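You operate a simulated robot arm through the tools that you are given. There is no shell and no other tool.

You are at the controls of a simulated two-armed robot. One attempt, no reset.

Task
Clamp the orange housing in pocket 1 and the blue one in pocket 2.
Fine: the pockets of the pallet plate; close both clamps.

It is judged by the outcome, as a careful person would: the job done as asked, and still so three seconds after it is handed in. It fails if anything else is knocked over, pushed out of place, dropped, spilled or broken.

Robot
Two 7-joint arms with fingered hands on one trunk that stands fixed in place. Base frame: the origin is at the foot of the trunk, x ahead of it, y to its left, z up; the work surface is at about z = 0.75. Lengths are in m, angles in degrees, forces in N, time in s.
The left shoulder is at [0.044, 0.182, 1.249], the right one opposite. With the tool pointing down near the work surface each hand reaches from about 0.1 to 0.76 m from the base axis, measured 20 degrees to its own side. Payload 3.8 kg a hand.
The tool frame of a hand sits at the grasp point between the pads (the TCP): z along the fingers, y along the line on which they close. The tips reach 0.03 m beyond it. The gripper opens to 0.104 m; its body begins 0.035 m behind the TCP. The gripper is a hand of 4 fingers: y runs from the thumb to the fingers, the wrist lies at [-0.017, -0.104, -0.178] in the tool frame, and closing takes about 1.5 s.
Orientation is that of the tool frame in the base frame, as [roll, pitch, yaw] about the fixed x, y, z axes, in that order (R = Rz(yaw) Ry(pitch) Rx(roll)). With the fingers straight down and the wrist toward the robot, the tool's x, y and z point along [0, 1, 0], [1, 0, 0] and [0, 0, -1] of the base frame.

Tools
- The arms move only by the tool step_arm. It takes "left_steps", "right_steps" or both (then of equal length, played together; a hand with none holds still); each is a list of rows, each an object (a shift or turn left out is 0, a gripper value left out holds the last) with "delta_pos": the shift along the tool's x, y, z in m, a list of three; "rot": the turn, a rotation vector about the tool's x, y, z in degrees, a list of three; "gripper": the gripper command, from -1 (shut) to 1 (fully open), values between in proportion. In form: [{"delta_pos": [x, y, z], "rot": [ax, ay, az], "gripper": gripper}, ...]. A call has 1 to 20 rows; each row is the pose to reach, as a shift and turn from the pose commanded when the call began, along the tool's axes at that moment. A row lasts 0.2 s, in which the tool goes at most 0.05 m and 8.6 degrees; a call with a longer step from one row to the next is refused whole, and so is a gripper value outside its range. Where a pose cannot be reached the arm comes as near as it can. A force on the tool above 40 N (or 10 N above the force at the start of the call, whichever is more), or a blocked arm, ends the call early, and 0.2 s more pass. The fingers move at their own pace (about 0.072 m/s each) and stop on an object; they squeeze with about 28 N. The grip force told is the motor's: it shows also when the fingers shut on nothing. Time passes only in rows, and 0.2 s behind the last, so rows that repeat a pose let the fingers close. The reply holds the time, the measured pose of the TCP, the force on the tool along the base axes, the opening and the grip force, in the units named above and with some noise, with the torque about the TCP (base axes, N m) and any sound that the robot's microphone picked up.
- Cameras (640 x 400 px; columns grow to the right, rows downward): "scene" is now at [0.1148, -0.034, 1.4131]; the picture's right is [-0.43, -0.90, 0.00], its down [-0.62, 0.30, -0.72] and it looks along [0.65, -0.31, -0.69] (base axes); focal length 326 px, centre (320, 200). "left" rides on the left gripper at [-0.066, -0.09, -0.126] in its tool frame; the picture's right is [-0.78, -0.30, 0.56], its down [0.57, -0.70, 0.42] and it looks along [0.27, 0.65, 0.71] (tool axes); focal length 275 px, centre (320, 200). "right" rides on the right gripper at [0.066, -0.09, -0.126] in its tool frame; the picture's right is [-0.78, 0.30, -0.56], its down [-0.57, -0.70, 0.42] and it looks along [-0.27, 0.65, 0.71] (tool axes); focal length 275 px, centre (320, 200). There is no depth. A picture from a camera that has moved, and an enlarged one, comes with that camera's place and axes in the base frame and with its lens.
- snapshot(camera): a new picture of that camera. It takes no simulated time.
- slide_trunk(by): moves the trunk up (or, below 0, down) by that many m; the arms and the scene camera ride with it, the base frame stays. It gives what a move gives, with no picture.
- preshape(shape, hand): the hand has 4 fingers and takes this shape, open, in about a second: jaw (thumb against the fingers, like two jaws); tri (thumb and two fingers); tip (a fingertip pinch); poke (one finger out to press); point (the index stretched); flat (the hand flat); cup (the hand cupped); fist (a fist). The gripper value then closes the fingers along that shape, each until it touches; the sizes above hold for jaw. It gives what a move gives, with no picture.
- pan_tilt(pan, tilt): turns the head with the scene camera to pan (to the left, within 86 degrees either way) and tilt (down, from -29 to 69), counted from straight ahead of the robot (the tilt from the chest, where the trunk bows). It gives what a move gives.
- close_up(camera, box): a new picture of the part [left, top, right, bottom] of that camera's present view, enlarged. It takes no simulated time.
- sign_off(): hands the job in; it is judged then, once.

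Places have to be worked out from the pictures, the camera data and where the tool is seen. Open the grippers and draw the arms clear of the work before you hand the job in, unless the task says otherwise.

The tools are called by a JSON object that holds its "fn" and its "kwargs". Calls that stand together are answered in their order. step_arm: Moves the arms, as the interface text tells. Its arguments: {"type":"object","properties":{"left_steps":{"type":"array"},"right_steps":{"type":"array"}},"required":[]} The other tools are called the same way: slide_trunk (by) moves the trunk up or down; preshape (shape, hand) gives the hand a shape; pan_tilt (pan, tilt) turns the head that bears the scene camera; snapshot (camera) takes a picture; close_up (camera, box) takes an enlarged picture of a part of a camera's view; sign_off () hands the job in.

At the start:

```text
time: 0.0
left_ee_pos: [0.5665, -0.0162, 1.1743]
left_ee_rot: [-180.0, 0.0, 89.9]
left_contact_force: [-0.1, 0.0, -0.5]
left_torque: [0.01, 0.0, 0.02]
left_finger_gap: 0.1037
left_grip_force: 0.0
left_shape: jaw
right_ee_pos: [0.3584, -0.4395, 1.1073]
right_ee_rot: [180.0, 0.0, 90.0]
right_contact_force: [-0.1, 0.1, -0.3]
right_torque: [-0.01, 0.01, -0.03]
right_finger_gap: 0.1036
right_grip_force: 0.1
right_shape: jaw
trunk travel left (down, up): [-0.4, 0.356]
head pan, tilt (commanded): [-25.7, 43.6]
```

scene: 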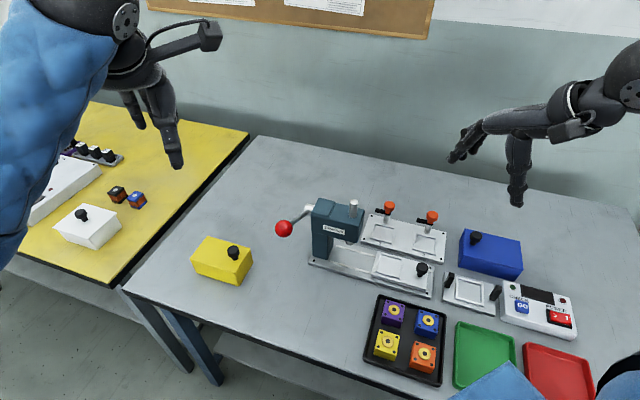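
right: 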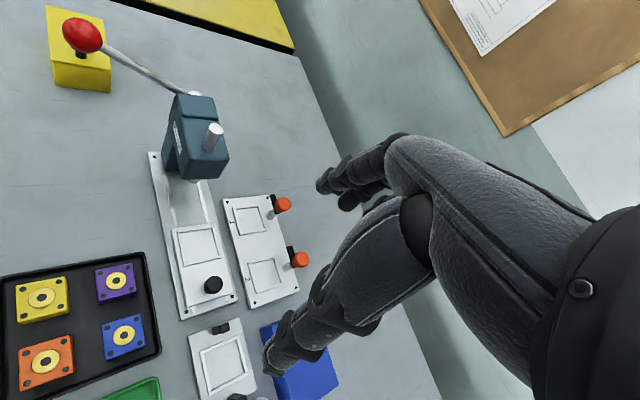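
left: 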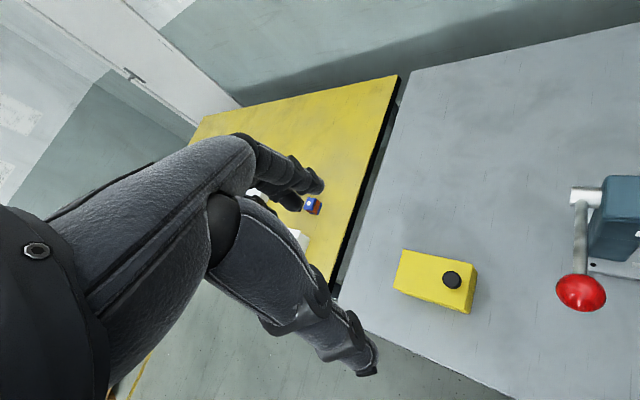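

I start by looking closer at the pallet plate, the tray with the housings and the clamps.

{"fn": "close_up", "kwargs": {"camera": "scene", "box": [340, 180, 480, 280]}}

{"fn": "close_up", "kwargs": {"camera": "scene", "box": [350, 280, 470, 390]}}

{"fn": "close_up", "kwargs": {"camera": "right", "box": [140, 160, 340, 320]}}

```text
4.00 times, centred on (410, 230) of scene
camera zoom: at [0.1148, -0.034, 1.4131], right [-0.43, -0.9, 0.0], down [-0.62, 0.3, -0.72], along [0.65, -0.31, -0.69], focal length 1304 px, centre (-40, 80)
```

zoom: 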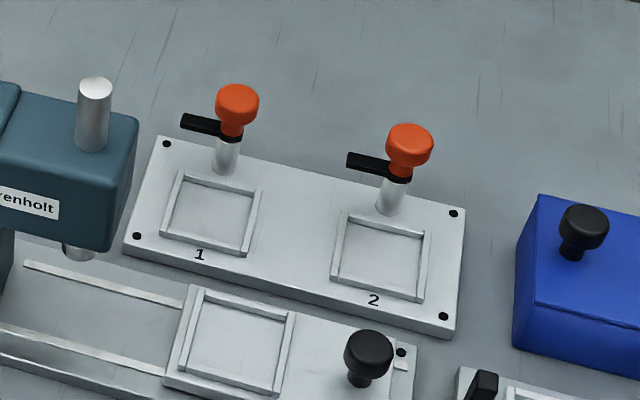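

```text
3.64 times, centred on (410, 335) of scene
camera zoom: at [0.1148, -0.034, 1.4131], right [-0.43, -0.9, 0.0], down [-0.62, 0.3, -0.72], along [0.65, -0.31, -0.69], focal length 1186 px, centre (-7, -291)
```

zoom: 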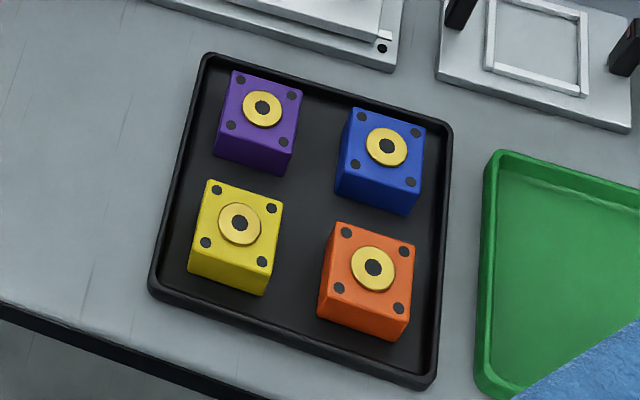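

```text
2.50 times, centred on (240, 240) of right
camera zoom: at [0.2678, -0.3724, 1.2323], right [0.3, -0.78, 0.56], down [-0.7, -0.57, -0.42], along [0.65, -0.27, -0.71], focal length 688 px, centre (520, 100)
```

zoom: 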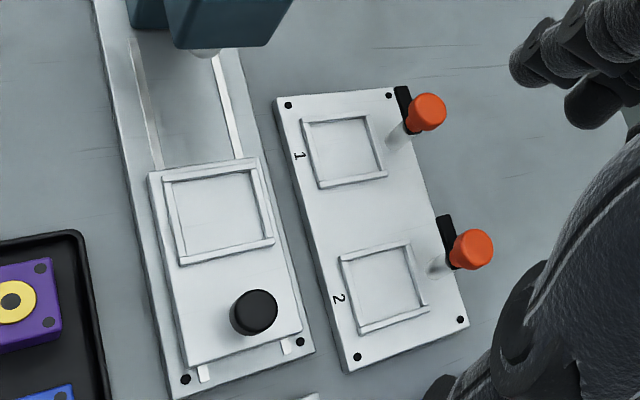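

The plate lies turned about 45° with pocket 1 at about (0.535, -0.44) and pocket 2 at about (0.46, -0.515). I'll zoom in much more on the clamps and housings to understand their shape and size.

{"fn": "close_up", "kwargs": {"camera": "scene", "box": [375, 190, 415, 215]}}

{"fn": "close_up", "kwargs": {"camera": "scene", "box": [400, 330, 448, 360]}}

{"fn": "close_up", "kwargs": {"camera": "scene", "box": [360, 200, 440, 250]}}

{"fn": "close_up", "kwargs": {"camera": "right", "box": [256, 180, 320, 220]}}

```text
16.00 times, centred on (395, 202) of scene
camera zoom: at [0.1148, -0.034, 1.4131], right [-0.43, -0.9, 0.0], down [-0.62, 0.3, -0.72], along [0.65, -0.31, -0.69], focal length 5217 px, centre (-880, 160)
```

zoom: 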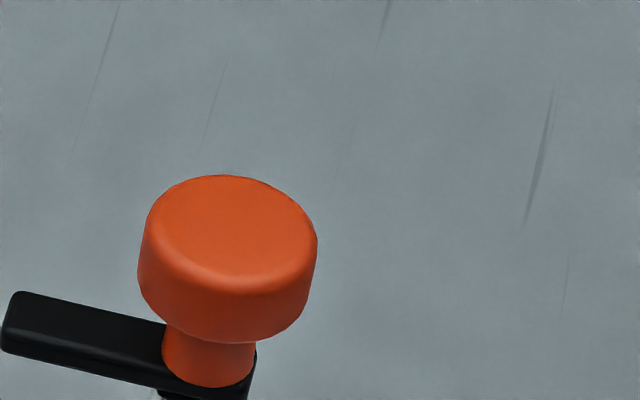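

```text
13.33 times, centred on (424, 345) of scene
camera zoom: at [0.1148, -0.034, 1.4131], right [-0.43, -0.9, 0.0], down [-0.62, 0.3, -0.72], along [0.65, -0.31, -0.69], focal length 4348 px, centre (-1067, -1733)
```

zoom: 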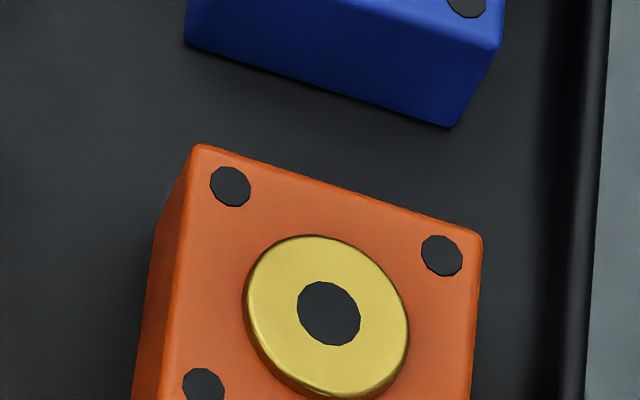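

```text
8.00 times, centred on (400, 225) of scene
camera zoom: at [0.1148, -0.034, 1.4131], right [-0.43, -0.9, 0.0], down [-0.62, 0.3, -0.72], along [0.65, -0.31, -0.69], focal length 2608 px, centre (-320, 0)
```

zoom: 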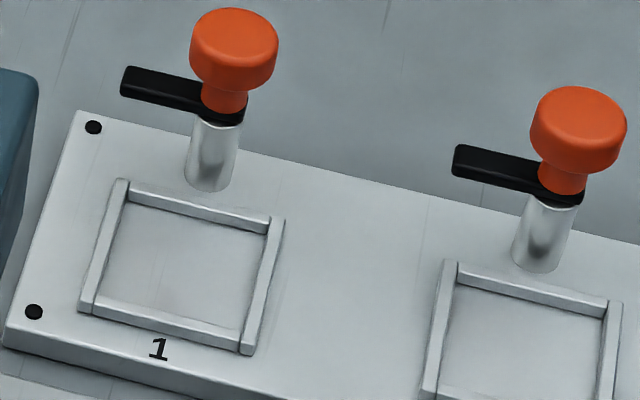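

```text
10.00 times, centred on (288, 200) of right
camera zoom: at [0.2678, -0.3724, 1.2323], right [0.3, -0.78, 0.56], down [-0.7, -0.57, -0.42], along [0.65, -0.27, -0.71], focal length 2753 px, centre (640, 200)
```

zoom: 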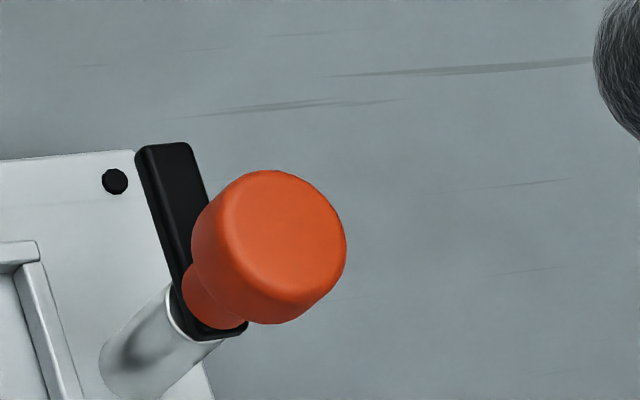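

The clamp arms are black bars pivoting on posts with orange knobs; they must swing about 90° over the pockets. Now I look at the right hand to judge finger thickness and layout.

{"fn": "close_up", "kwargs": {"camera": "scene", "box": [440, 110, 568, 210]}}

{"fn": "close_up", "kwargs": {"camera": "right", "box": [240, 120, 460, 400]}}

{"fn": "close_up", "kwargs": {"camera": "scene", "box": [360, 285, 460, 390]}}

```text
4.00 times, centred on (504, 160) of scene
camera zoom: at [0.1148, -0.034, 1.4131], right [-0.43, -0.9, 0.0], down [-0.62, 0.3, -0.72], along [0.65, -0.31, -0.69], focal length 1304 px, centre (-416, 360)
```

zoom: 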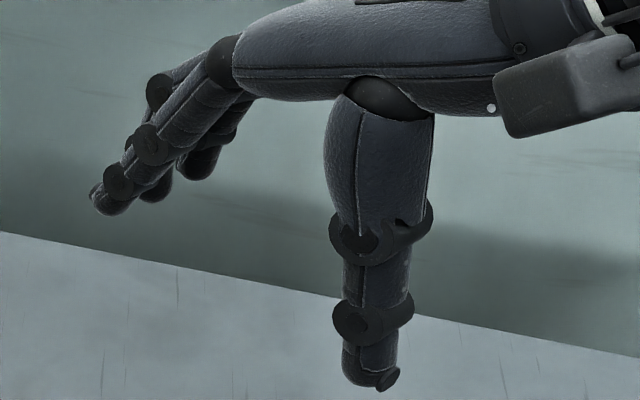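

```text
1.43 times, centred on (350, 260) of right
camera zoom: at [0.2678, -0.3724, 1.2323], right [0.3, -0.78, 0.56], down [-0.7, -0.57, -0.42], along [0.65, -0.27, -0.71], focal length 393 px, centre (277, 114)
```

zoom: 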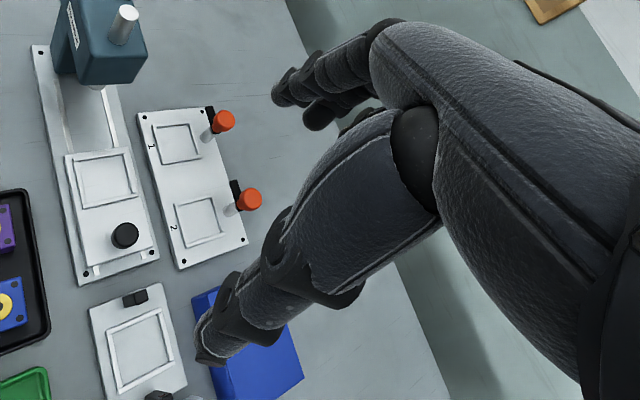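

```text
3.81 times, centred on (410, 338) of scene
camera zoom: at [0.1148, -0.034, 1.4131], right [-0.43, -0.9, 0.0], down [-0.62, 0.3, -0.72], along [0.65, -0.31, -0.69], focal length 1242 px, centre (-23, -324)
```

zoom: 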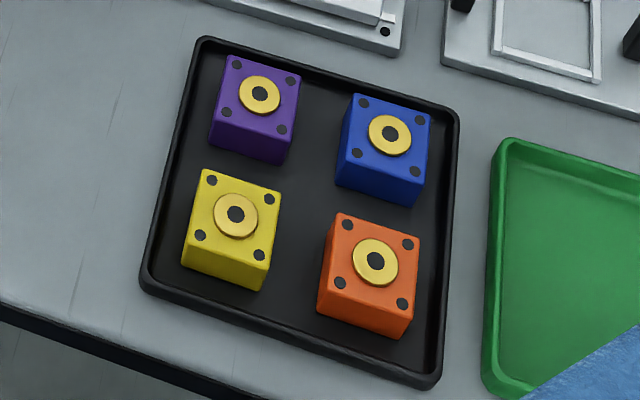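

The fingertips look about 13 mm thick, spaced ~19 mm, with a thicker thumb; the gap between housings is ~25 mm. I'll check what the "tri" shape looks like since a narrower grasp would help next to the posts.

{"fn": "preshape", "kwargs": {"shape": "tri", "hand": "right"}}

{"fn": "close_up", "kwargs": {"camera": "scene", "box": [440, 110, 568, 210]}}

{"fn": "preshape", "kwargs": {"shape": "tip", "hand": "right"}}

{"fn": "close_up", "kwargs": {"camera": "scene", "box": [440, 110, 568, 210]}}

```text
time: 0.9
left_ee_pos: [0.5669, -0.0155, 1.1739]
left_ee_rot: [180.0, 0.0, 90.1]
left_contact_force: [0.7, -0.3, -0.2]
left_torque: [-0.04, -0.03, 0.01]
left_finger_gap: 0.1038
left_grip_force: 0.1
left_shape: jaw
right_ee_pos: [0.3573, -0.4391, 1.1075]
right_ee_rot: [-179.9, 0.0, 90.0]
right_contact_force: [0.7, -0.8, -0.1]
right_torque: [0.01, 0.0, 0.0]
right_finger_gap: 0.1036
right_grip_force: 0.1
right_shape: tri
trunk travel left (down, up): [-0.4, 0.356]
head pan, tilt (commanded): [-25.7, 43.6]
```

```text
4.00 times, centred on (504, 160) of scene
camera zoom: at [0.1148, -0.034, 1.4131], right [-0.43, -0.9, 0.0], down [-0.62, 0.3, -0.72], along [0.65, -0.31, -0.69], focal length 1304 px, centre (-416, 360)
```

zoom: 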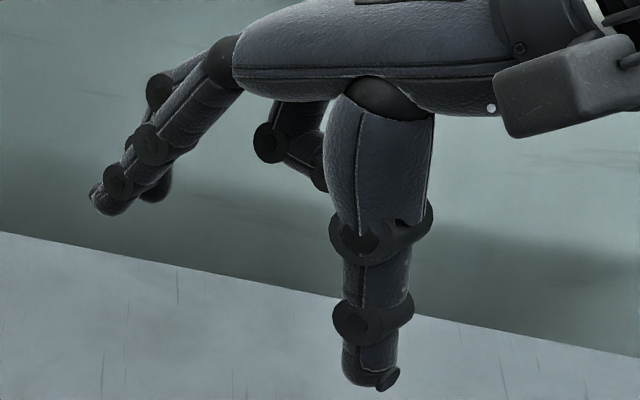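

```text
time: 1.8
left_ee_pos: [0.5662, -0.0161, 1.1729]
left_ee_rot: [-180.0, 0.0, 90.1]
left_contact_force: [0.0, -0.1, -0.7]
left_torque: [-0.01, -0.02, -0.02]
left_finger_gap: 0.1036
left_grip_force: 0.1
left_shape: jaw
right_ee_pos: [0.3579, -0.4395, 1.1071]
right_ee_rot: [-180.0, 0.0, 90.0]
right_contact_force: [0.5, -0.6, 0.0]
right_torque: [-0.02, -0.01, 0.01]
right_finger_gap: 0.1037
right_grip_force: 0.0
right_shape: tip
trunk travel left (down, up): [-0.4, 0.356]
head pan, tilt (commanded): [-25.7, 43.6]
```

```text
4.00 times, centred on (504, 160) of scene
camera zoom: at [0.1148, -0.034, 1.4131], right [-0.43, -0.9, 0.0], down [-0.62, 0.3, -0.72], along [0.65, -0.31, -0.69], focal length 1304 px, centre (-416, 360)
```

zoom: 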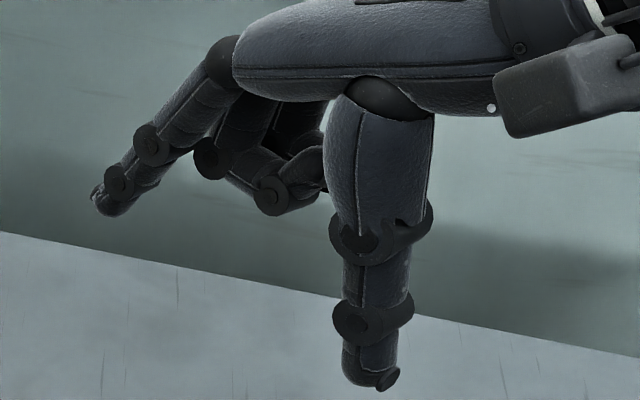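

"tri" and "tip" fold the outer fingers into the palm; the jaw keeps all fingers straight, which seems better around the knobs. I go back to jaw, and bring the right hand above the blue housing turned 45° (yaw 135) with a partial opening.

{"fn": "preshape", "kwargs": {"shape": "jaw", "hand": "right"}}

{"fn": "step_arm", "kwargs": {"right_steps": [{"delta_pos": [0.013, -0.01, 0.02], "rot": [0, 0, -7.5], "gripper": 0.2}, {"delta_pos": [0.027, -0.021, 0.04], "rot": [0, 0, -15], "gripper": 0.2}, {"delta_pos": [0.04, -0.031, 0.06], "rot": [0, 0, -22.5], "gripper": 0.2}, {"delta_pos": [0.053, -0.042, 0.085], "rot": [0, 0, -30], "gripper": 0.2}, {"delta_pos": [0.067, -0.052, 0.11], "rot": [0, 0, -37.5], "gripper": 0.2}, {"delta_pos": [0.08, -0.063, 0.137], "rot": [0, 0, -45], "gripper": 0.2}, {"delta_pos": [0.08, -0.063, 0.137], "rot": [0, 0, -45], "gripper": 0.2}]}}

{"fn": "snapshot", "kwargs": {"camera": "scene"}}

{"fn": "snapshot", "kwargs": {"camera": "right"}}

```text
time: 2.7
left_ee_pos: [0.5661, -0.0163, 1.1732]
left_ee_rot: [-179.9, 0.0, 90.0]
left_contact_force: [0.2, -0.8, 0.2]
left_torque: [-0.02, -0.02, -0.01]
left_finger_gap: 0.1037
left_grip_force: 0.0
left_shape: jaw
right_ee_pos: [0.3584, -0.4398, 1.1073]
right_ee_rot: [179.9, 0.0, 90.0]
right_contact_force: [0.8, -0.3, -0.2]
right_torque: [0.01, -0.01, -0.01]
right_finger_gap: 0.1036
right_grip_force: 0.0
right_shape: jaw
trunk travel left (down, up): [-0.4, 0.356]
head pan, tilt (commanded): [-25.7, 43.6]
```

```text
time: 4.3
left_ee_pos: [0.5672, -0.0167, 1.1736]
left_ee_rot: [180.0, -0.1, 89.9]
left_contact_force: [-0.4, 0.2, 0.9]
left_torque: [-0.03, -0.01, 0.03]
left_finger_gap: 0.1035
left_grip_force: 0.0
left_shape: jaw
right_ee_pos: [0.2939, -0.3596, 0.9723]
right_ee_rot: [180.0, 0.0, 135.1]
right_contact_force: [0.1, 0.5, -0.1]
right_torque: [0.01, 0.01, 0.02]
right_finger_gap: 0.0629
right_grip_force: 0.1
right_shape: jaw
trunk travel left (down, up): [-0.4, 0.356]
head pan, tilt (commanded): [-25.7, 43.6]
```

```text
taken
camera scene: at [0.1149, -0.034, 1.4131], right [-0.43, -0.9, 0.0], down [-0.62, 0.3, -0.72], along [0.65, -0.31, -0.69], focal length 326 px, centre (320, 200)
```

scene: 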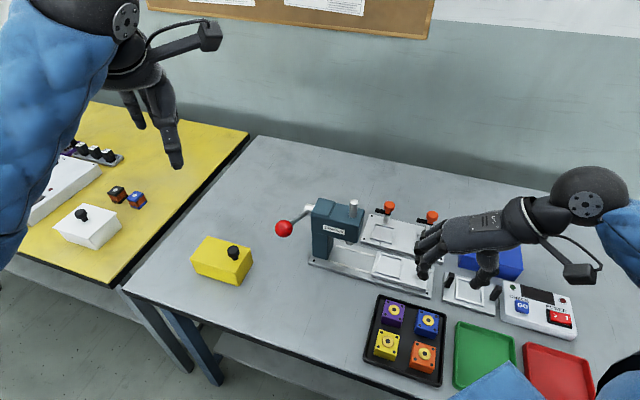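

```text
taken
camera right: at [0.1837, -0.3758, 1.0963], right [0.76, -0.34, 0.56], down [-0.09, -0.9, -0.42], along [0.65, 0.27, -0.71], focal length 275 px, centre (320, 200)
```

right: 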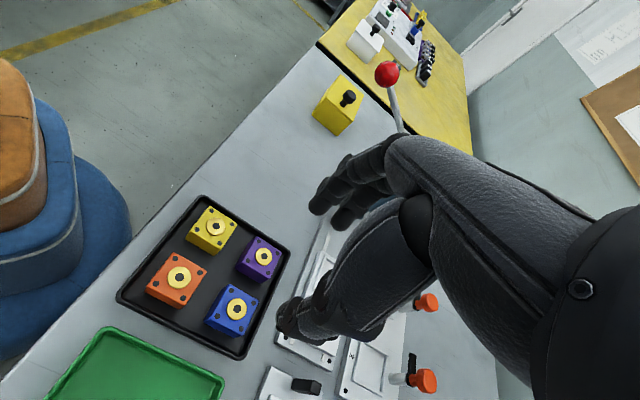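

The hand is above the tray. I take magnified views from both cameras to triangulate the housing tops and the plate accurately.

{"fn": "close_up", "kwargs": {"camera": "right", "box": [140, 200, 300, 300]}}

{"fn": "close_up", "kwargs": {"camera": "right", "box": [100, 240, 260, 340]}}

{"fn": "close_up", "kwargs": {"camera": "scene", "box": [360, 290, 456, 350]}}

{"fn": "close_up", "kwargs": {"camera": "scene", "box": [408, 230, 504, 290]}}

```text
4.00 times, centred on (220, 250) of right
camera zoom: at [0.1837, -0.3758, 1.0963], right [0.76, -0.34, 0.56], down [-0.09, -0.9, -0.42], along [0.65, 0.27, -0.71], focal length 1101 px, centre (720, 0)
```

zoom: 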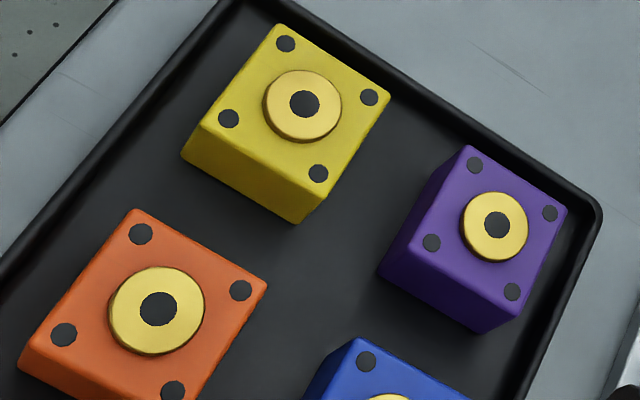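

```text
4.00 times, centred on (180, 290) of right
camera zoom: at [0.1837, -0.3758, 1.0963], right [0.76, -0.34, 0.56], down [-0.09, -0.9, -0.42], along [0.65, 0.27, -0.71], focal length 1101 px, centre (880, -160)
```

zoom: 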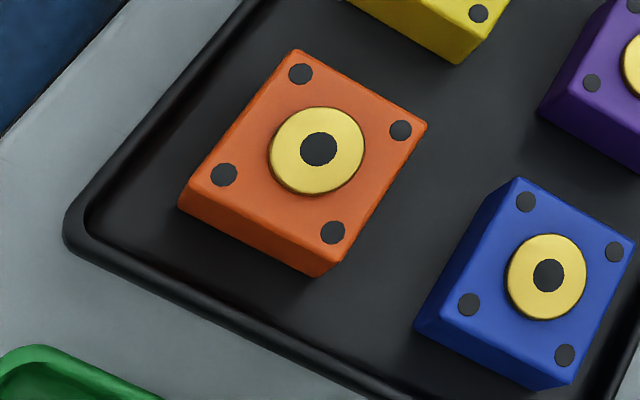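

```text
6.67 times, centred on (408, 320) of scene
camera zoom: at [0.1149, -0.034, 1.4131], right [-0.43, -0.9, 0.0], down [-0.62, 0.3, -0.72], along [0.65, -0.31, -0.69], focal length 2174 px, centre (-267, -600)
```

zoom: 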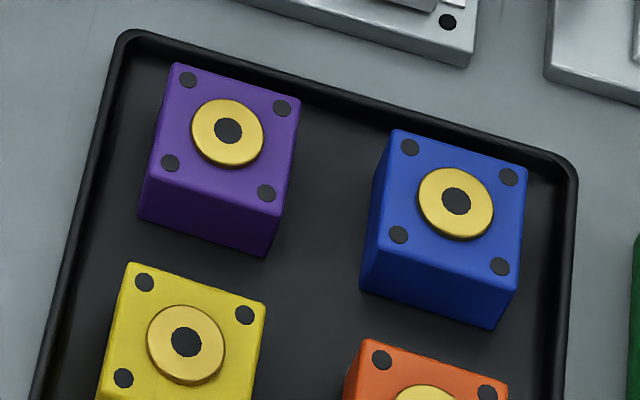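

```text
6.67 times, centred on (456, 260) of scene
camera zoom: at [0.1149, -0.034, 1.4131], right [-0.43, -0.9, 0.0], down [-0.62, 0.3, -0.72], along [0.65, -0.31, -0.69], focal length 2174 px, centre (-587, -200)
```

zoom: 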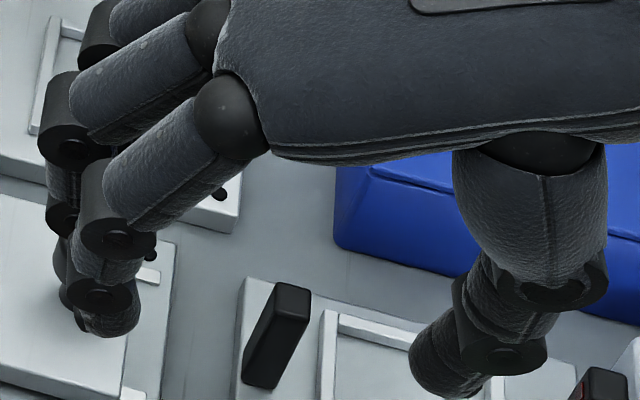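

Triangulation gives housing boss tops at about z≈0.774, blue at (0.302, -0.370). I need the housing height and edges better, so I zoom more.

{"fn": "close_up", "kwargs": {"camera": "scene", "box": [410, 305, 442, 325]}}

{"fn": "close_up", "kwargs": {"camera": "scene", "box": [410, 320, 442, 340]}}

{"fn": "close_up", "kwargs": {"camera": "right", "box": [196, 280, 276, 330]}}

{"fn": "close_up", "kwargs": {"camera": "scene", "box": [408, 335, 456, 365]}}

```text
16.00 times, centred on (426, 315) of scene
camera zoom: at [0.1149, -0.034, 1.4131], right [-0.43, -0.9, 0.0], down [-0.62, 0.3, -0.72], along [0.65, -0.31, -0.69], focal length 5217 px, centre (-1376, -1640)
```

zoom: 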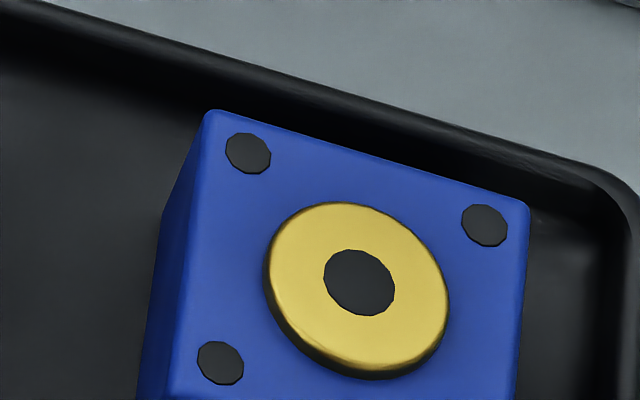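

```text
16.00 times, centred on (426, 330) of scene
camera zoom: at [0.1149, -0.034, 1.4131], right [-0.43, -0.9, 0.0], down [-0.62, 0.3, -0.72], along [0.65, -0.31, -0.69], focal length 5217 px, centre (-1376, -1880)
```

zoom: 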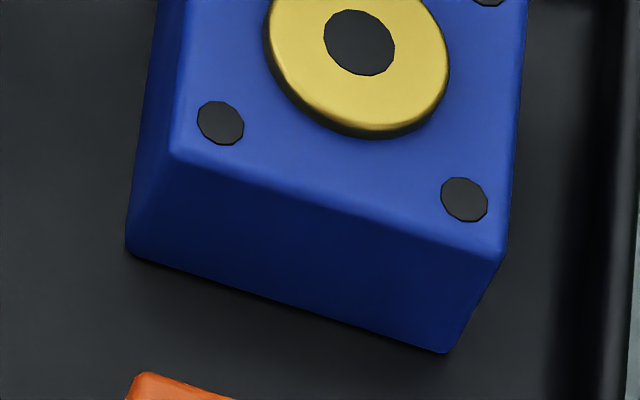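

```text
8.00 times, centred on (236, 305) of right
camera zoom: at [0.1837, -0.3758, 1.0963], right [0.76, -0.34, 0.56], down [-0.09, -0.9, -0.42], along [0.65, 0.27, -0.71], focal length 2202 px, centre (992, -640)
```

zoom: 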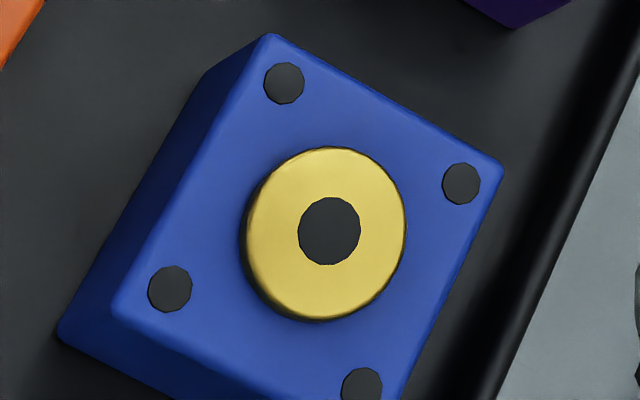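

```text
13.33 times, centred on (432, 350) of scene
camera zoom: at [0.1149, -0.034, 1.4131], right [-0.43, -0.9, 0.0], down [-0.62, 0.3, -0.72], along [0.65, -0.31, -0.69], focal length 4348 px, centre (-1173, -1800)
```

zoom: 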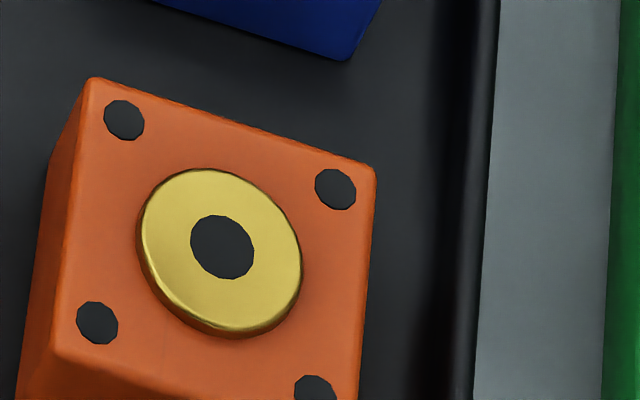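

Blue housing: about 42×42×27 mm, centre (0.301, -0.370), turned ~45°; ~28 mm gaps to neighbours. I move straight above it with a ~55 mm opening, tips about 25 mm above the boss, then check alignment.

{"fn": "step_arm", "kwargs": {"right_steps": [{"delta_pos": [-0.004, -0.001, 0.04], "gripper": 0.06}, {"delta_pos": [-0.008, -0.0015, 0.08], "gripper": 0.06}, {"delta_pos": [-0.0121, -0.0022, 0.115], "gripper": 0.06}, {"delta_pos": [-0.0121, -0.0022, 0.132], "gripper": 0.06}, {"delta_pos": [-0.0121, -0.0022, 0.137], "gripper": 0.06}, {"delta_pos": [-0.0121, -0.0022, 0.137], "gripper": 0.06}]}}

{"fn": "close_up", "kwargs": {"camera": "scene", "box": [360, 260, 488, 340]}}

{"fn": "snapshot", "kwargs": {"camera": "right"}}

```text
time: 5.7
left_ee_pos: [0.5668, -0.0164, 1.1736]
left_ee_rot: [-179.9, 0.0, 90.0]
left_contact_force: [0.4, 0.1, 0.2]
left_torque: [0.01, 0.0, -0.01]
left_finger_gap: 0.1033
left_grip_force: 0.1
left_shape: jaw
right_ee_pos: [0.3043, -0.3696, 0.8328]
right_ee_rot: [-180.0, 0.1, 134.9]
right_contact_force: [0.0, -1.3, -0.2]
right_torque: [0.03, -0.01, -0.04]
right_finger_gap: 0.0556
right_grip_force: 0.1
right_shape: jaw
trunk travel left (down, up): [-0.4, 0.356]
head pan, tilt (commanded): [-25.7, 43.6]
```

```text
5.00 times, centred on (424, 300) of scene
camera zoom: at [0.1147, -0.034, 1.4131], right [-0.43, -0.9, 0.0], down [-0.62, 0.3, -0.72], along [0.65, -0.31, -0.69], focal length 1630 px, centre (-200, -300)
```

zoom: 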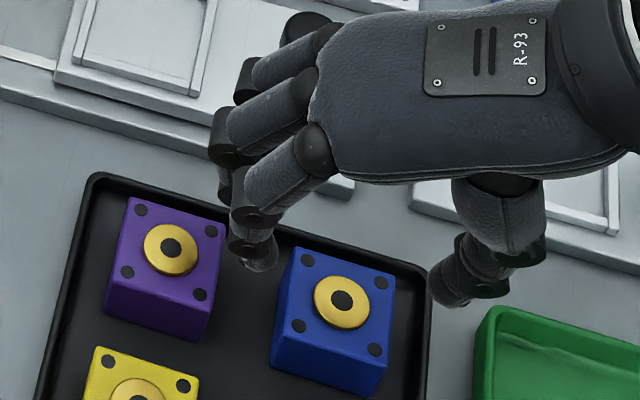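

```text
taken
camera right: at [0.1927, -0.3854, 0.9579], right [0.76, -0.34, 0.56], down [-0.09, -0.9, -0.42], along [0.65, 0.27, -0.71], focal length 275 px, centre (320, 200)
```

right: 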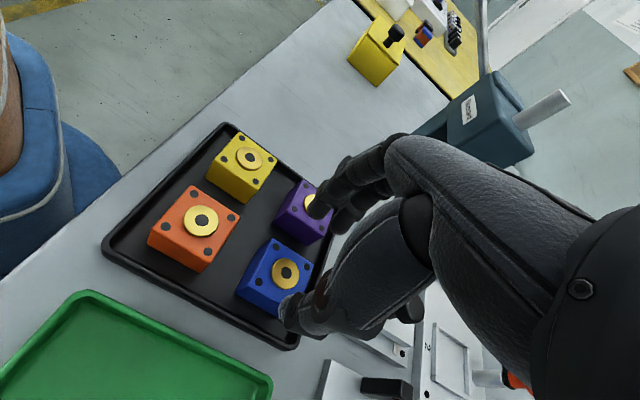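

The hand hovers over blue. I zoom the hand camera for precise alignment and height before descending.

{"fn": "close_up", "kwargs": {"camera": "right", "box": [220, 190, 380, 340]}}

{"fn": "close_up", "kwargs": {"camera": "scene", "box": [400, 295, 464, 335]}}

```text
2.67 times, centred on (300, 265) of right
camera zoom: at [0.1927, -0.3854, 0.9579], right [0.76, -0.34, 0.56], down [-0.09, -0.9, -0.42], along [0.65, 0.27, -0.71], focal length 734 px, centre (373, 27)
```

zoom: 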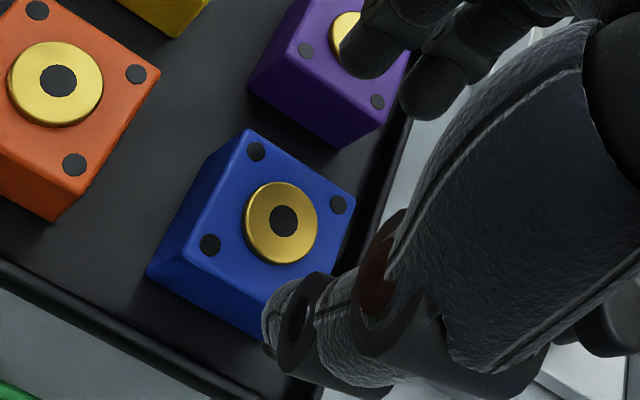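

```text
10.00 times, centred on (432, 315) of scene
camera zoom: at [0.1147, -0.034, 1.4131], right [-0.43, -0.9, 0.0], down [-0.62, 0.3, -0.72], along [0.65, -0.31, -0.69], focal length 3261 px, centre (-800, -950)
```

zoom: 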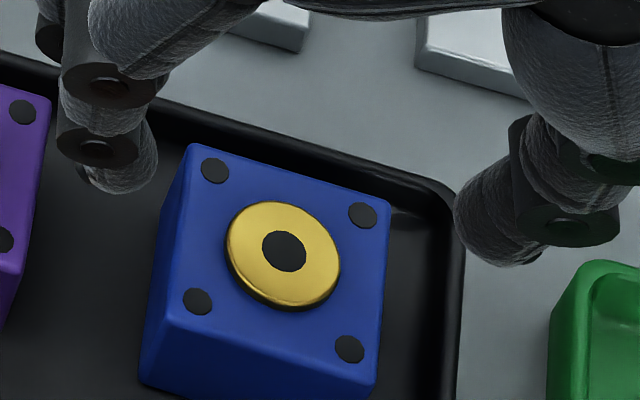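

The jaw is centred within ~3 mm of blue, a little toward the purple side. I shift 2 mm back and go down part way to check again.

{"fn": "step_arm", "kwargs": {"right_steps": [{"delta_pos": [0.0, -0.002, 0.01]}, {"delta_pos": [0.0, -0.002, 0.018]}, {"delta_pos": [0.0, -0.002, 0.018]}, {"delta_pos": [0.0, -0.002, 0.018]}]}}

{"fn": "close_up", "kwargs": {"camera": "scene", "box": [400, 295, 464, 335]}}

{"fn": "close_up", "kwargs": {"camera": "right", "box": [220, 190, 380, 340]}}

```text
time: 6.7
left_ee_pos: [0.5684, -0.0168, 1.1747]
left_ee_rot: [-180.0, 0.0, 89.9]
left_contact_force: [-0.4, 0.1, -0.2]
left_torque: [-0.01, 0.02, -0.01]
left_finger_gap: 0.1036
left_grip_force: 0.0
left_shape: jaw
right_ee_pos: [0.3001, -0.3717, 0.8154]
right_ee_rot: [-180.0, -0.1, 135.0]
right_contact_force: [0.2, 0.1, 0.0]
right_torque: [0.01, 0.02, 0.02]
right_finger_gap: 0.0553
right_grip_force: 0.1
right_shape: jaw
trunk travel left (down, up): [-0.4, 0.356]
head pan, tilt (commanded): [-25.7, 43.6]
```

```text
10.00 times, centred on (432, 315) of scene
camera zoom: at [0.1148, -0.034, 1.4131], right [-0.43, -0.9, 0.0], down [-0.62, 0.3, -0.72], along [0.65, -0.31, -0.69], focal length 3261 px, centre (-800, -950)
```

zoom: 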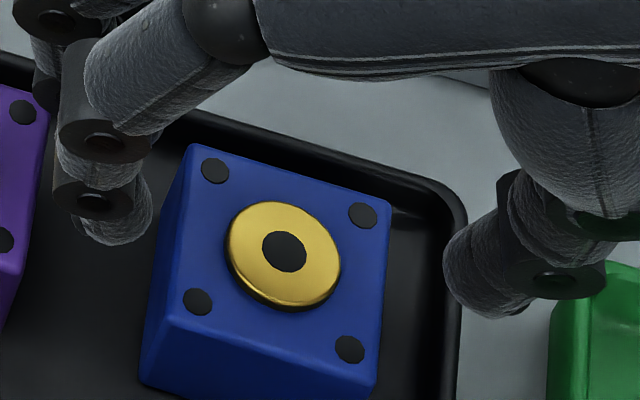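

```text
2.67 times, centred on (300, 265) of right
camera zoom: at [0.1904, -0.3869, 0.9396], right [0.76, -0.34, 0.56], down [-0.09, -0.9, -0.42], along [0.65, 0.27, -0.71], focal length 734 px, centre (373, 27)
```

zoom: 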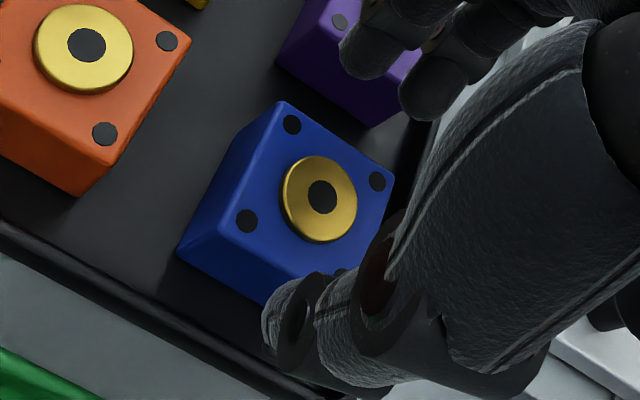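

Jaw pads are now symmetric about blue (±28 mm). I descend in small rows to TCP z≈0.790 so tips pass about 12 mm below the housing top, watching forces.

{"fn": "step_arm", "kwargs": {"right_steps": [{"delta_pos": [0.0, 0.0, 0.006]}, {"delta_pos": [0.0, 0.0, 0.011]}, {"delta_pos": [0.0, 0.0, 0.015]}, {"delta_pos": [0.0, 0.0, 0.019]}, {"delta_pos": [0.0, 0.0, 0.022]}, {"delta_pos": [0.0, 0.0, 0.022]}]}}

{"fn": "close_up", "kwargs": {"camera": "scene", "box": [400, 295, 464, 335]}}

{"fn": "close_up", "kwargs": {"camera": "right", "box": [220, 190, 380, 340]}}

```text
time: 8.1
left_ee_pos: [0.5672, -0.0155, 1.1737]
left_ee_rot: [-180.0, 0.1, 90.0]
left_contact_force: [1.1, 0.4, 0.1]
left_torque: [0.0, 0.0, 0.0]
left_finger_gap: 0.1034
left_grip_force: 0.0
left_shape: jaw
right_ee_pos: [0.3003, -0.3716, 0.7947]
right_ee_rot: [-180.0, 0.1, 135.0]
right_contact_force: [-0.2, -1.0, 3.2]
right_torque: [0.08, -0.12, -0.01]
right_finger_gap: 0.0551
right_grip_force: 0.2
right_shape: jaw
trunk travel left (down, up): [-0.4, 0.356]
head pan, tilt (commanded): [-25.7, 43.6]
```

```text
10.00 times, centred on (432, 315) of scene
camera zoom: at [0.1145, -0.0339, 1.4131], right [-0.43, -0.9, 0.0], down [-0.62, 0.3, -0.72], along [0.65, -0.31, -0.69], focal length 3261 px, centre (-800, -950)
```

zoom: 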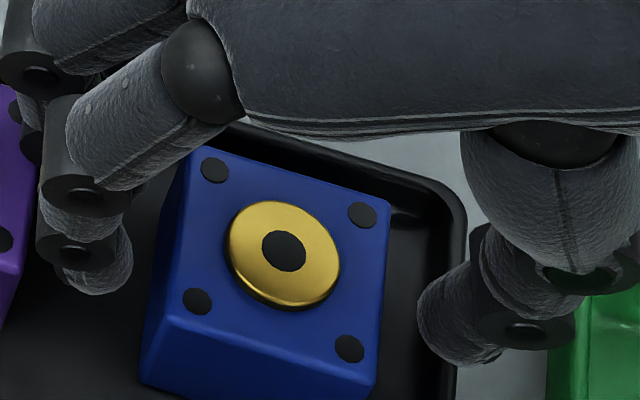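

```text
2.67 times, centred on (300, 265) of right
camera zoom: at [0.1899, -0.3872, 0.918], right [0.76, -0.34, 0.56], down [-0.09, -0.9, -0.42], along [0.65, 0.27, -0.71], focal length 734 px, centre (373, 27)
```

zoom: 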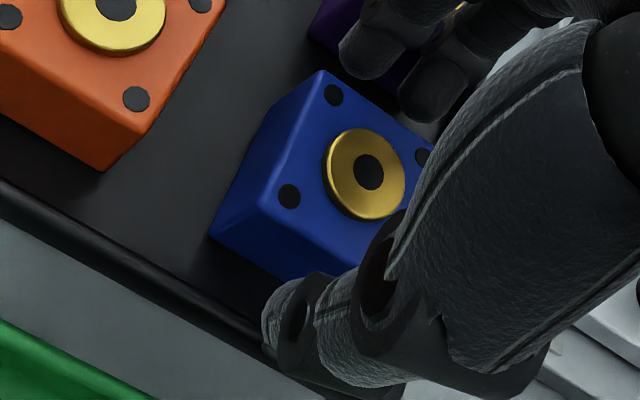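

There is a 3 N upward force, with torque pointing to the finger side: likely a finger knuckle on the purple housing's top edge. I zoom in on that area before moving.

{"fn": "close_up", "kwargs": {"camera": "scene", "box": [384, 295, 432, 325]}}

{"fn": "close_up", "kwargs": {"camera": "right", "box": [296, 180, 376, 230]}}

{"fn": "close_up", "kwargs": {"camera": "scene", "box": [432, 310, 464, 330]}}

```text
13.33 times, centred on (408, 310) of scene
camera zoom: at [0.1145, -0.0339, 1.4131], right [-0.43, -0.9, 0.0], down [-0.62, 0.3, -0.72], along [0.65, -0.31, -0.69], focal length 4348 px, centre (-853, -1267)
```

zoom: 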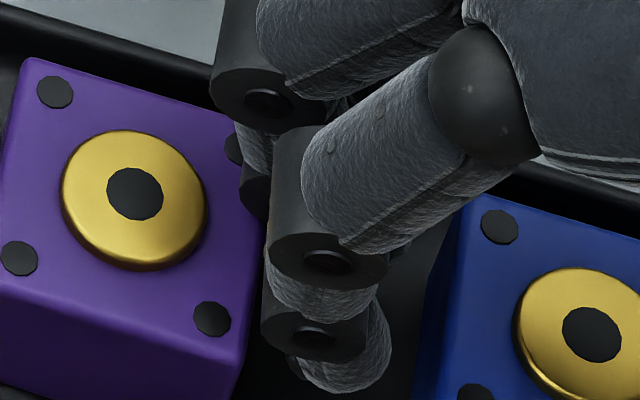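

```text
8.00 times, centred on (336, 205) of right
camera zoom: at [0.1899, -0.3872, 0.918], right [0.76, -0.34, 0.56], down [-0.09, -0.9, -0.42], along [0.65, 0.27, -0.71], focal length 2202 px, centre (192, 160)
```

zoom: 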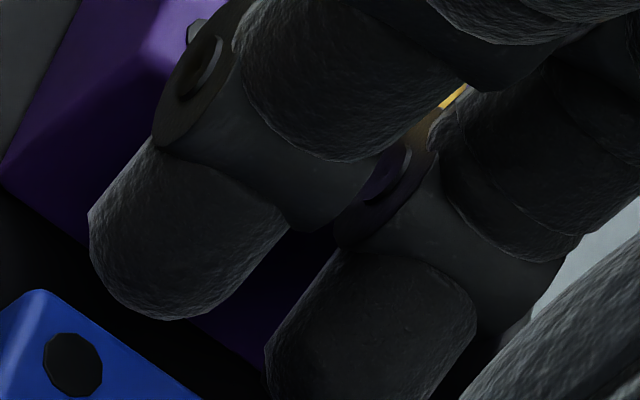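

```text
16.00 times, centred on (448, 320) of scene
camera zoom: at [0.1145, -0.0339, 1.4131], right [-0.43, -0.9, 0.0], down [-0.62, 0.3, -0.72], along [0.65, -0.31, -0.69], focal length 5217 px, centre (-1728, -1720)
```

zoom: 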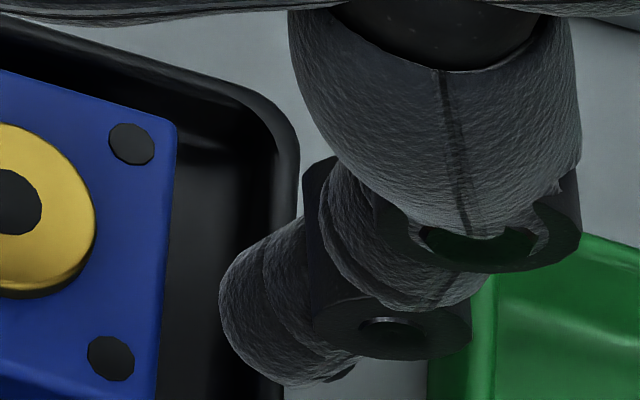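

The finger knuckles bulge outward onto purple, and the thumb reaches deeper than the fingers. Better plan: grip along the other diagonal (yaw 45), fingers on the free outer side over the rim and the thumb in the gap. I lift straight up and turn the hand 90°.

{"fn": "step_arm", "kwargs": {"right_steps": [{"delta_pos": [0, 0, -0.02]}, {"delta_pos": [0, 0, -0.06]}, {"delta_pos": [0, 0, -0.107]}, {"delta_pos": [0, 0, -0.107], "rot": [0, 0, 8.2]}, {"delta_pos": [0, 0, -0.107], "rot": [0, 0, 16.4]}, {"delta_pos": [0, 0, -0.107], "rot": [0, 0, 24.6]}, {"delta_pos": [0, 0, -0.107], "rot": [0, 0, 32.8]}, {"delta_pos": [0, 0, -0.107], "rot": [0, 0, 41]}, {"delta_pos": [0, 0, -0.107], "rot": [0, 0, 49.2]}, {"delta_pos": [0, 0, -0.107], "rot": [0, 0, 57.4]}, {"delta_pos": [0, 0, -0.107], "rot": [0, 0, 65.6]}, {"delta_pos": [0, 0, -0.107], "rot": [0, 0, 73.8]}, {"delta_pos": [0, 0, -0.107], "rot": [0, 0, 82]}, {"delta_pos": [0, 0, -0.107], "rot": [0, 0, 90]}, {"delta_pos": [0, 0, -0.107], "rot": [0, 0, 90]}]}}

{"fn": "snapshot", "kwargs": {"camera": "scene"}}

{"fn": "snapshot", "kwargs": {"camera": "right"}}

```text
time: 11.3
left_ee_pos: [0.566, -0.0167, 1.1737]
left_ee_rot: [180.0, 0.0, 90.0]
left_contact_force: [-0.1, 0.0, 0.1]
left_torque: [-0.01, 0.02, -0.06]
left_finger_gap: 0.1036
left_grip_force: 0.1
left_shape: jaw
right_ee_pos: [0.3022, -0.3714, 0.899]
right_ee_rot: [-180.0, 0.0, 44.8]
right_contact_force: [-0.2, 0.3, -0.3]
right_torque: [0.01, 0.0, 0.02]
right_finger_gap: 0.0553
right_grip_force: 0.0
right_shape: jaw
right hand out of reach, approached as far as the arm can: row 13
trunk travel left (down, up): [-0.4, 0.356]
head pan, tilt (commanded): [-25.7, 43.6]
```

```text
taken
camera scene: at [0.1146, -0.0344, 1.4131], right [-0.43, -0.9, 0.0], down [-0.62, 0.3, -0.72], along [0.65, -0.31, -0.69], focal length 326 px, centre (320, 200)
```

scene: 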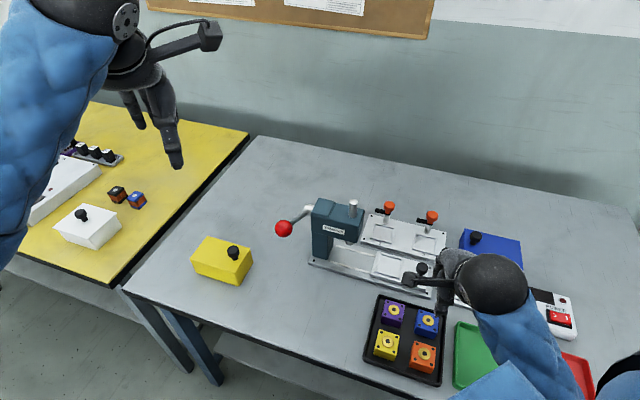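

```text
taken
camera right: at [0.2847, -0.2603, 1.024], right [-0.34, -0.76, 0.56], down [-0.9, 0.09, -0.42], along [0.27, -0.65, -0.71], focal length 275 px, centre (320, 200)
```

right: 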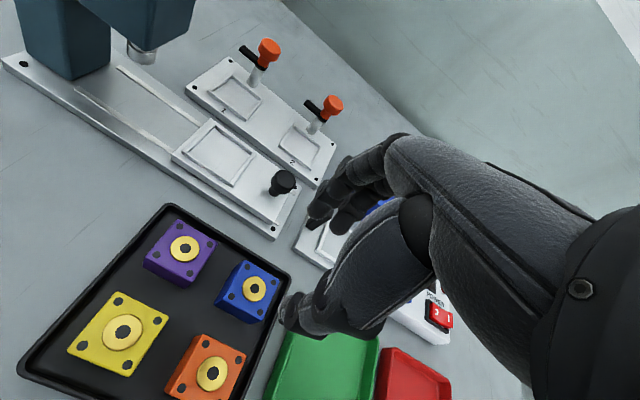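

Yaw 45 is reachable here. This view shows the plate well, so I zoom in to fix the pocket and clamp positions.

{"fn": "close_up", "kwargs": {"camera": "right", "box": [180, 30, 340, 130]}}

{"fn": "close_up", "kwargs": {"camera": "right", "box": [200, 90, 360, 190]}}

{"fn": "close_up", "kwargs": {"camera": "scene", "box": [360, 195, 456, 255]}}

{"fn": "close_up", "kwargs": {"camera": "right", "box": [160, 230, 320, 390]}}

```text
4.00 times, centred on (260, 80) of right
camera zoom: at [0.2847, -0.2603, 1.024], right [-0.34, -0.76, 0.56], down [-0.9, 0.09, -0.42], along [0.27, -0.65, -0.71], focal length 1101 px, centre (560, 680)
```

zoom: 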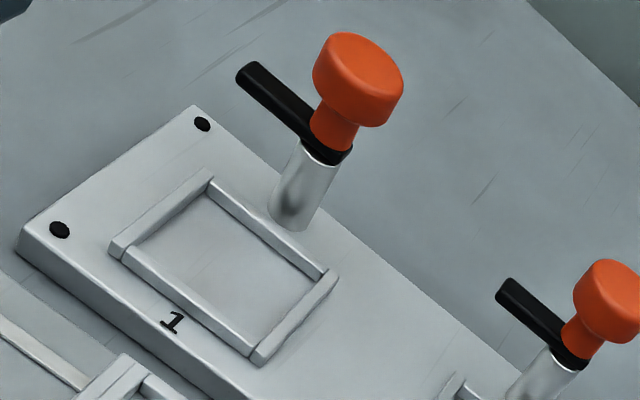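

```text
4.00 times, centred on (280, 140) of right
camera zoom: at [0.2847, -0.2603, 1.024], right [-0.34, -0.76, 0.56], down [-0.9, 0.09, -0.42], along [0.27, -0.65, -0.71], focal length 1101 px, centre (480, 440)
```

zoom: 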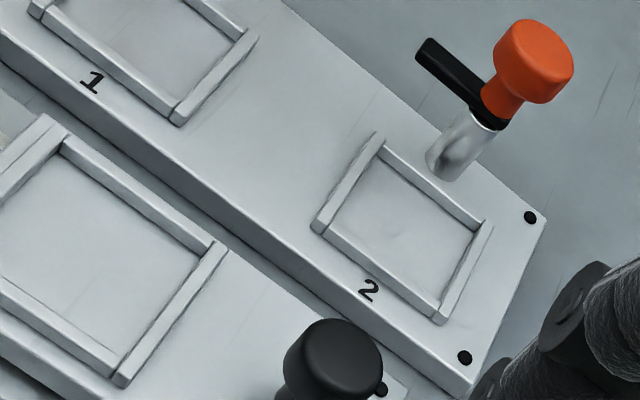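

```text
6.67 times, centred on (408, 225) of scene
camera zoom: at [0.1146, -0.0344, 1.4131], right [-0.43, -0.9, 0.0], down [-0.62, 0.3, -0.72], along [0.65, -0.31, -0.69], focal length 2174 px, centre (-267, 33)
```

zoom: 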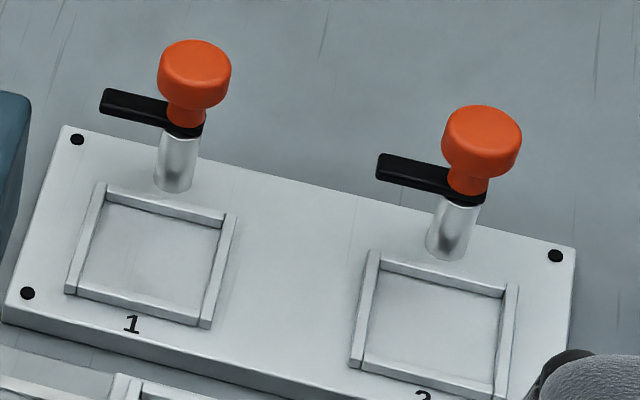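

```text
2.50 times, centred on (240, 310) of right
camera zoom: at [0.2847, -0.2603, 1.024], right [-0.34, -0.76, 0.56], down [-0.9, 0.09, -0.42], along [0.27, -0.65, -0.71], focal length 688 px, centre (520, -75)
```

zoom: 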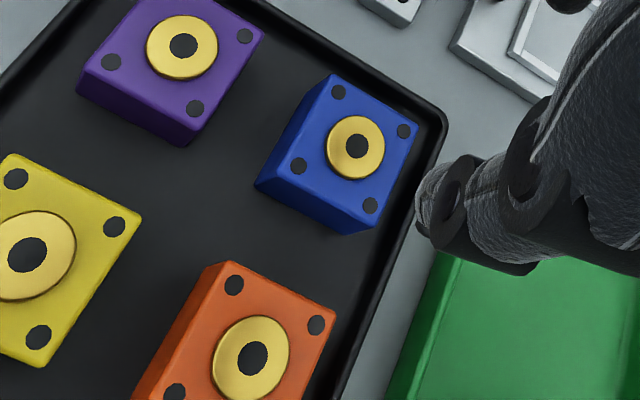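

The pockets are framed by low bars; pocket 1 ≈ (0.549, -0.430). Now I tilt the hand 10° (fingers lower, thumb higher) so both tips engage equally, and descend to just above blue to check.

{"fn": "step_arm", "kwargs": {"right_steps": [{"delta_pos": [0.0003, 0.002, 0.02], "rot": [3.5, 0, 0], "gripper": 0.042}, {"delta_pos": [0.0006, 0.004, 0.04], "rot": [7, 0, 0], "gripper": 0.042}, {"delta_pos": [0.0009, 0.0054, 0.06], "rot": [10, 0, 0], "gripper": 0.042}, {"delta_pos": [0.0009, 0.0054, 0.08], "rot": [10, 0, 0], "gripper": 0.042}, {"delta_pos": [0.0009, 0.0054, 0.08], "rot": [10, 0, 0], "gripper": 0.042}, {"delta_pos": [0.0009, 0.0054, 0.08], "rot": [10, 0, 0], "gripper": 0.042}]}}

{"fn": "close_up", "kwargs": {"camera": "scene", "box": [384, 275, 480, 335]}}

{"fn": "close_up", "kwargs": {"camera": "right", "box": [200, 160, 360, 300]}}

```text
time: 12.7
left_ee_pos: [0.5667, -0.0161, 1.1732]
left_ee_rot: [180.0, 0.0, 90.0]
left_contact_force: [-0.6, -0.2, -0.3]
left_torque: [0.02, 0.02, -0.01]
left_finger_gap: 0.1034
left_grip_force: 0.1
left_shape: jaw
right_ee_pos: [0.305, -0.3746, 0.8209]
right_ee_rot: [-170.0, 0.0, 45.0]
right_contact_force: [0.8, 0.1, -0.2]
right_torque: [-0.02, 0.02, 0.01]
right_finger_gap: 0.0544
right_grip_force: 0.1
right_shape: jaw
trunk travel left (down, up): [-0.4, 0.356]
head pan, tilt (commanded): [-25.7, 43.6]
```

```text
6.67 times, centred on (432, 305) of scene
camera zoom: at [0.1147, -0.0339, 1.4131], right [-0.43, -0.9, 0.0], down [-0.62, 0.3, -0.72], along [0.65, -0.31, -0.69], focal length 2174 px, centre (-427, -500)
```

zoom: 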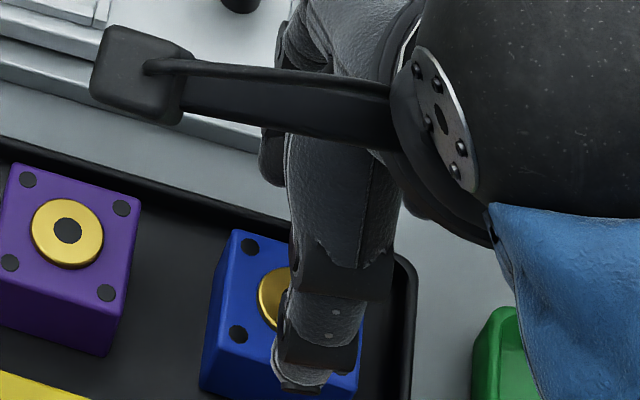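

```text
2.86 times, centred on (280, 230) of right
camera zoom: at [0.3045, -0.2797, 0.9592], right [-0.27, -0.82, 0.5], down [-0.95, 0.14, -0.3], along [0.18, -0.55, -0.82], focal length 786 px, centre (434, 114)
```

zoom: 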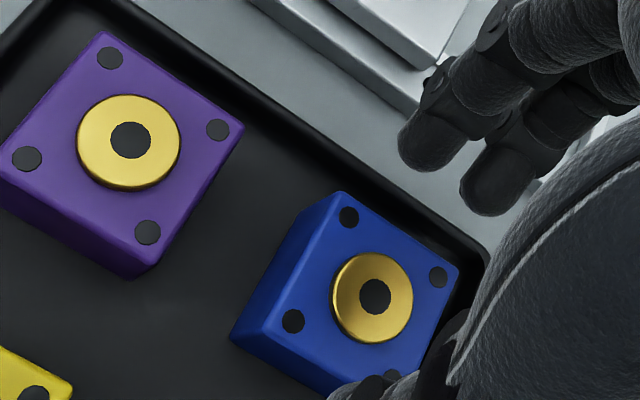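

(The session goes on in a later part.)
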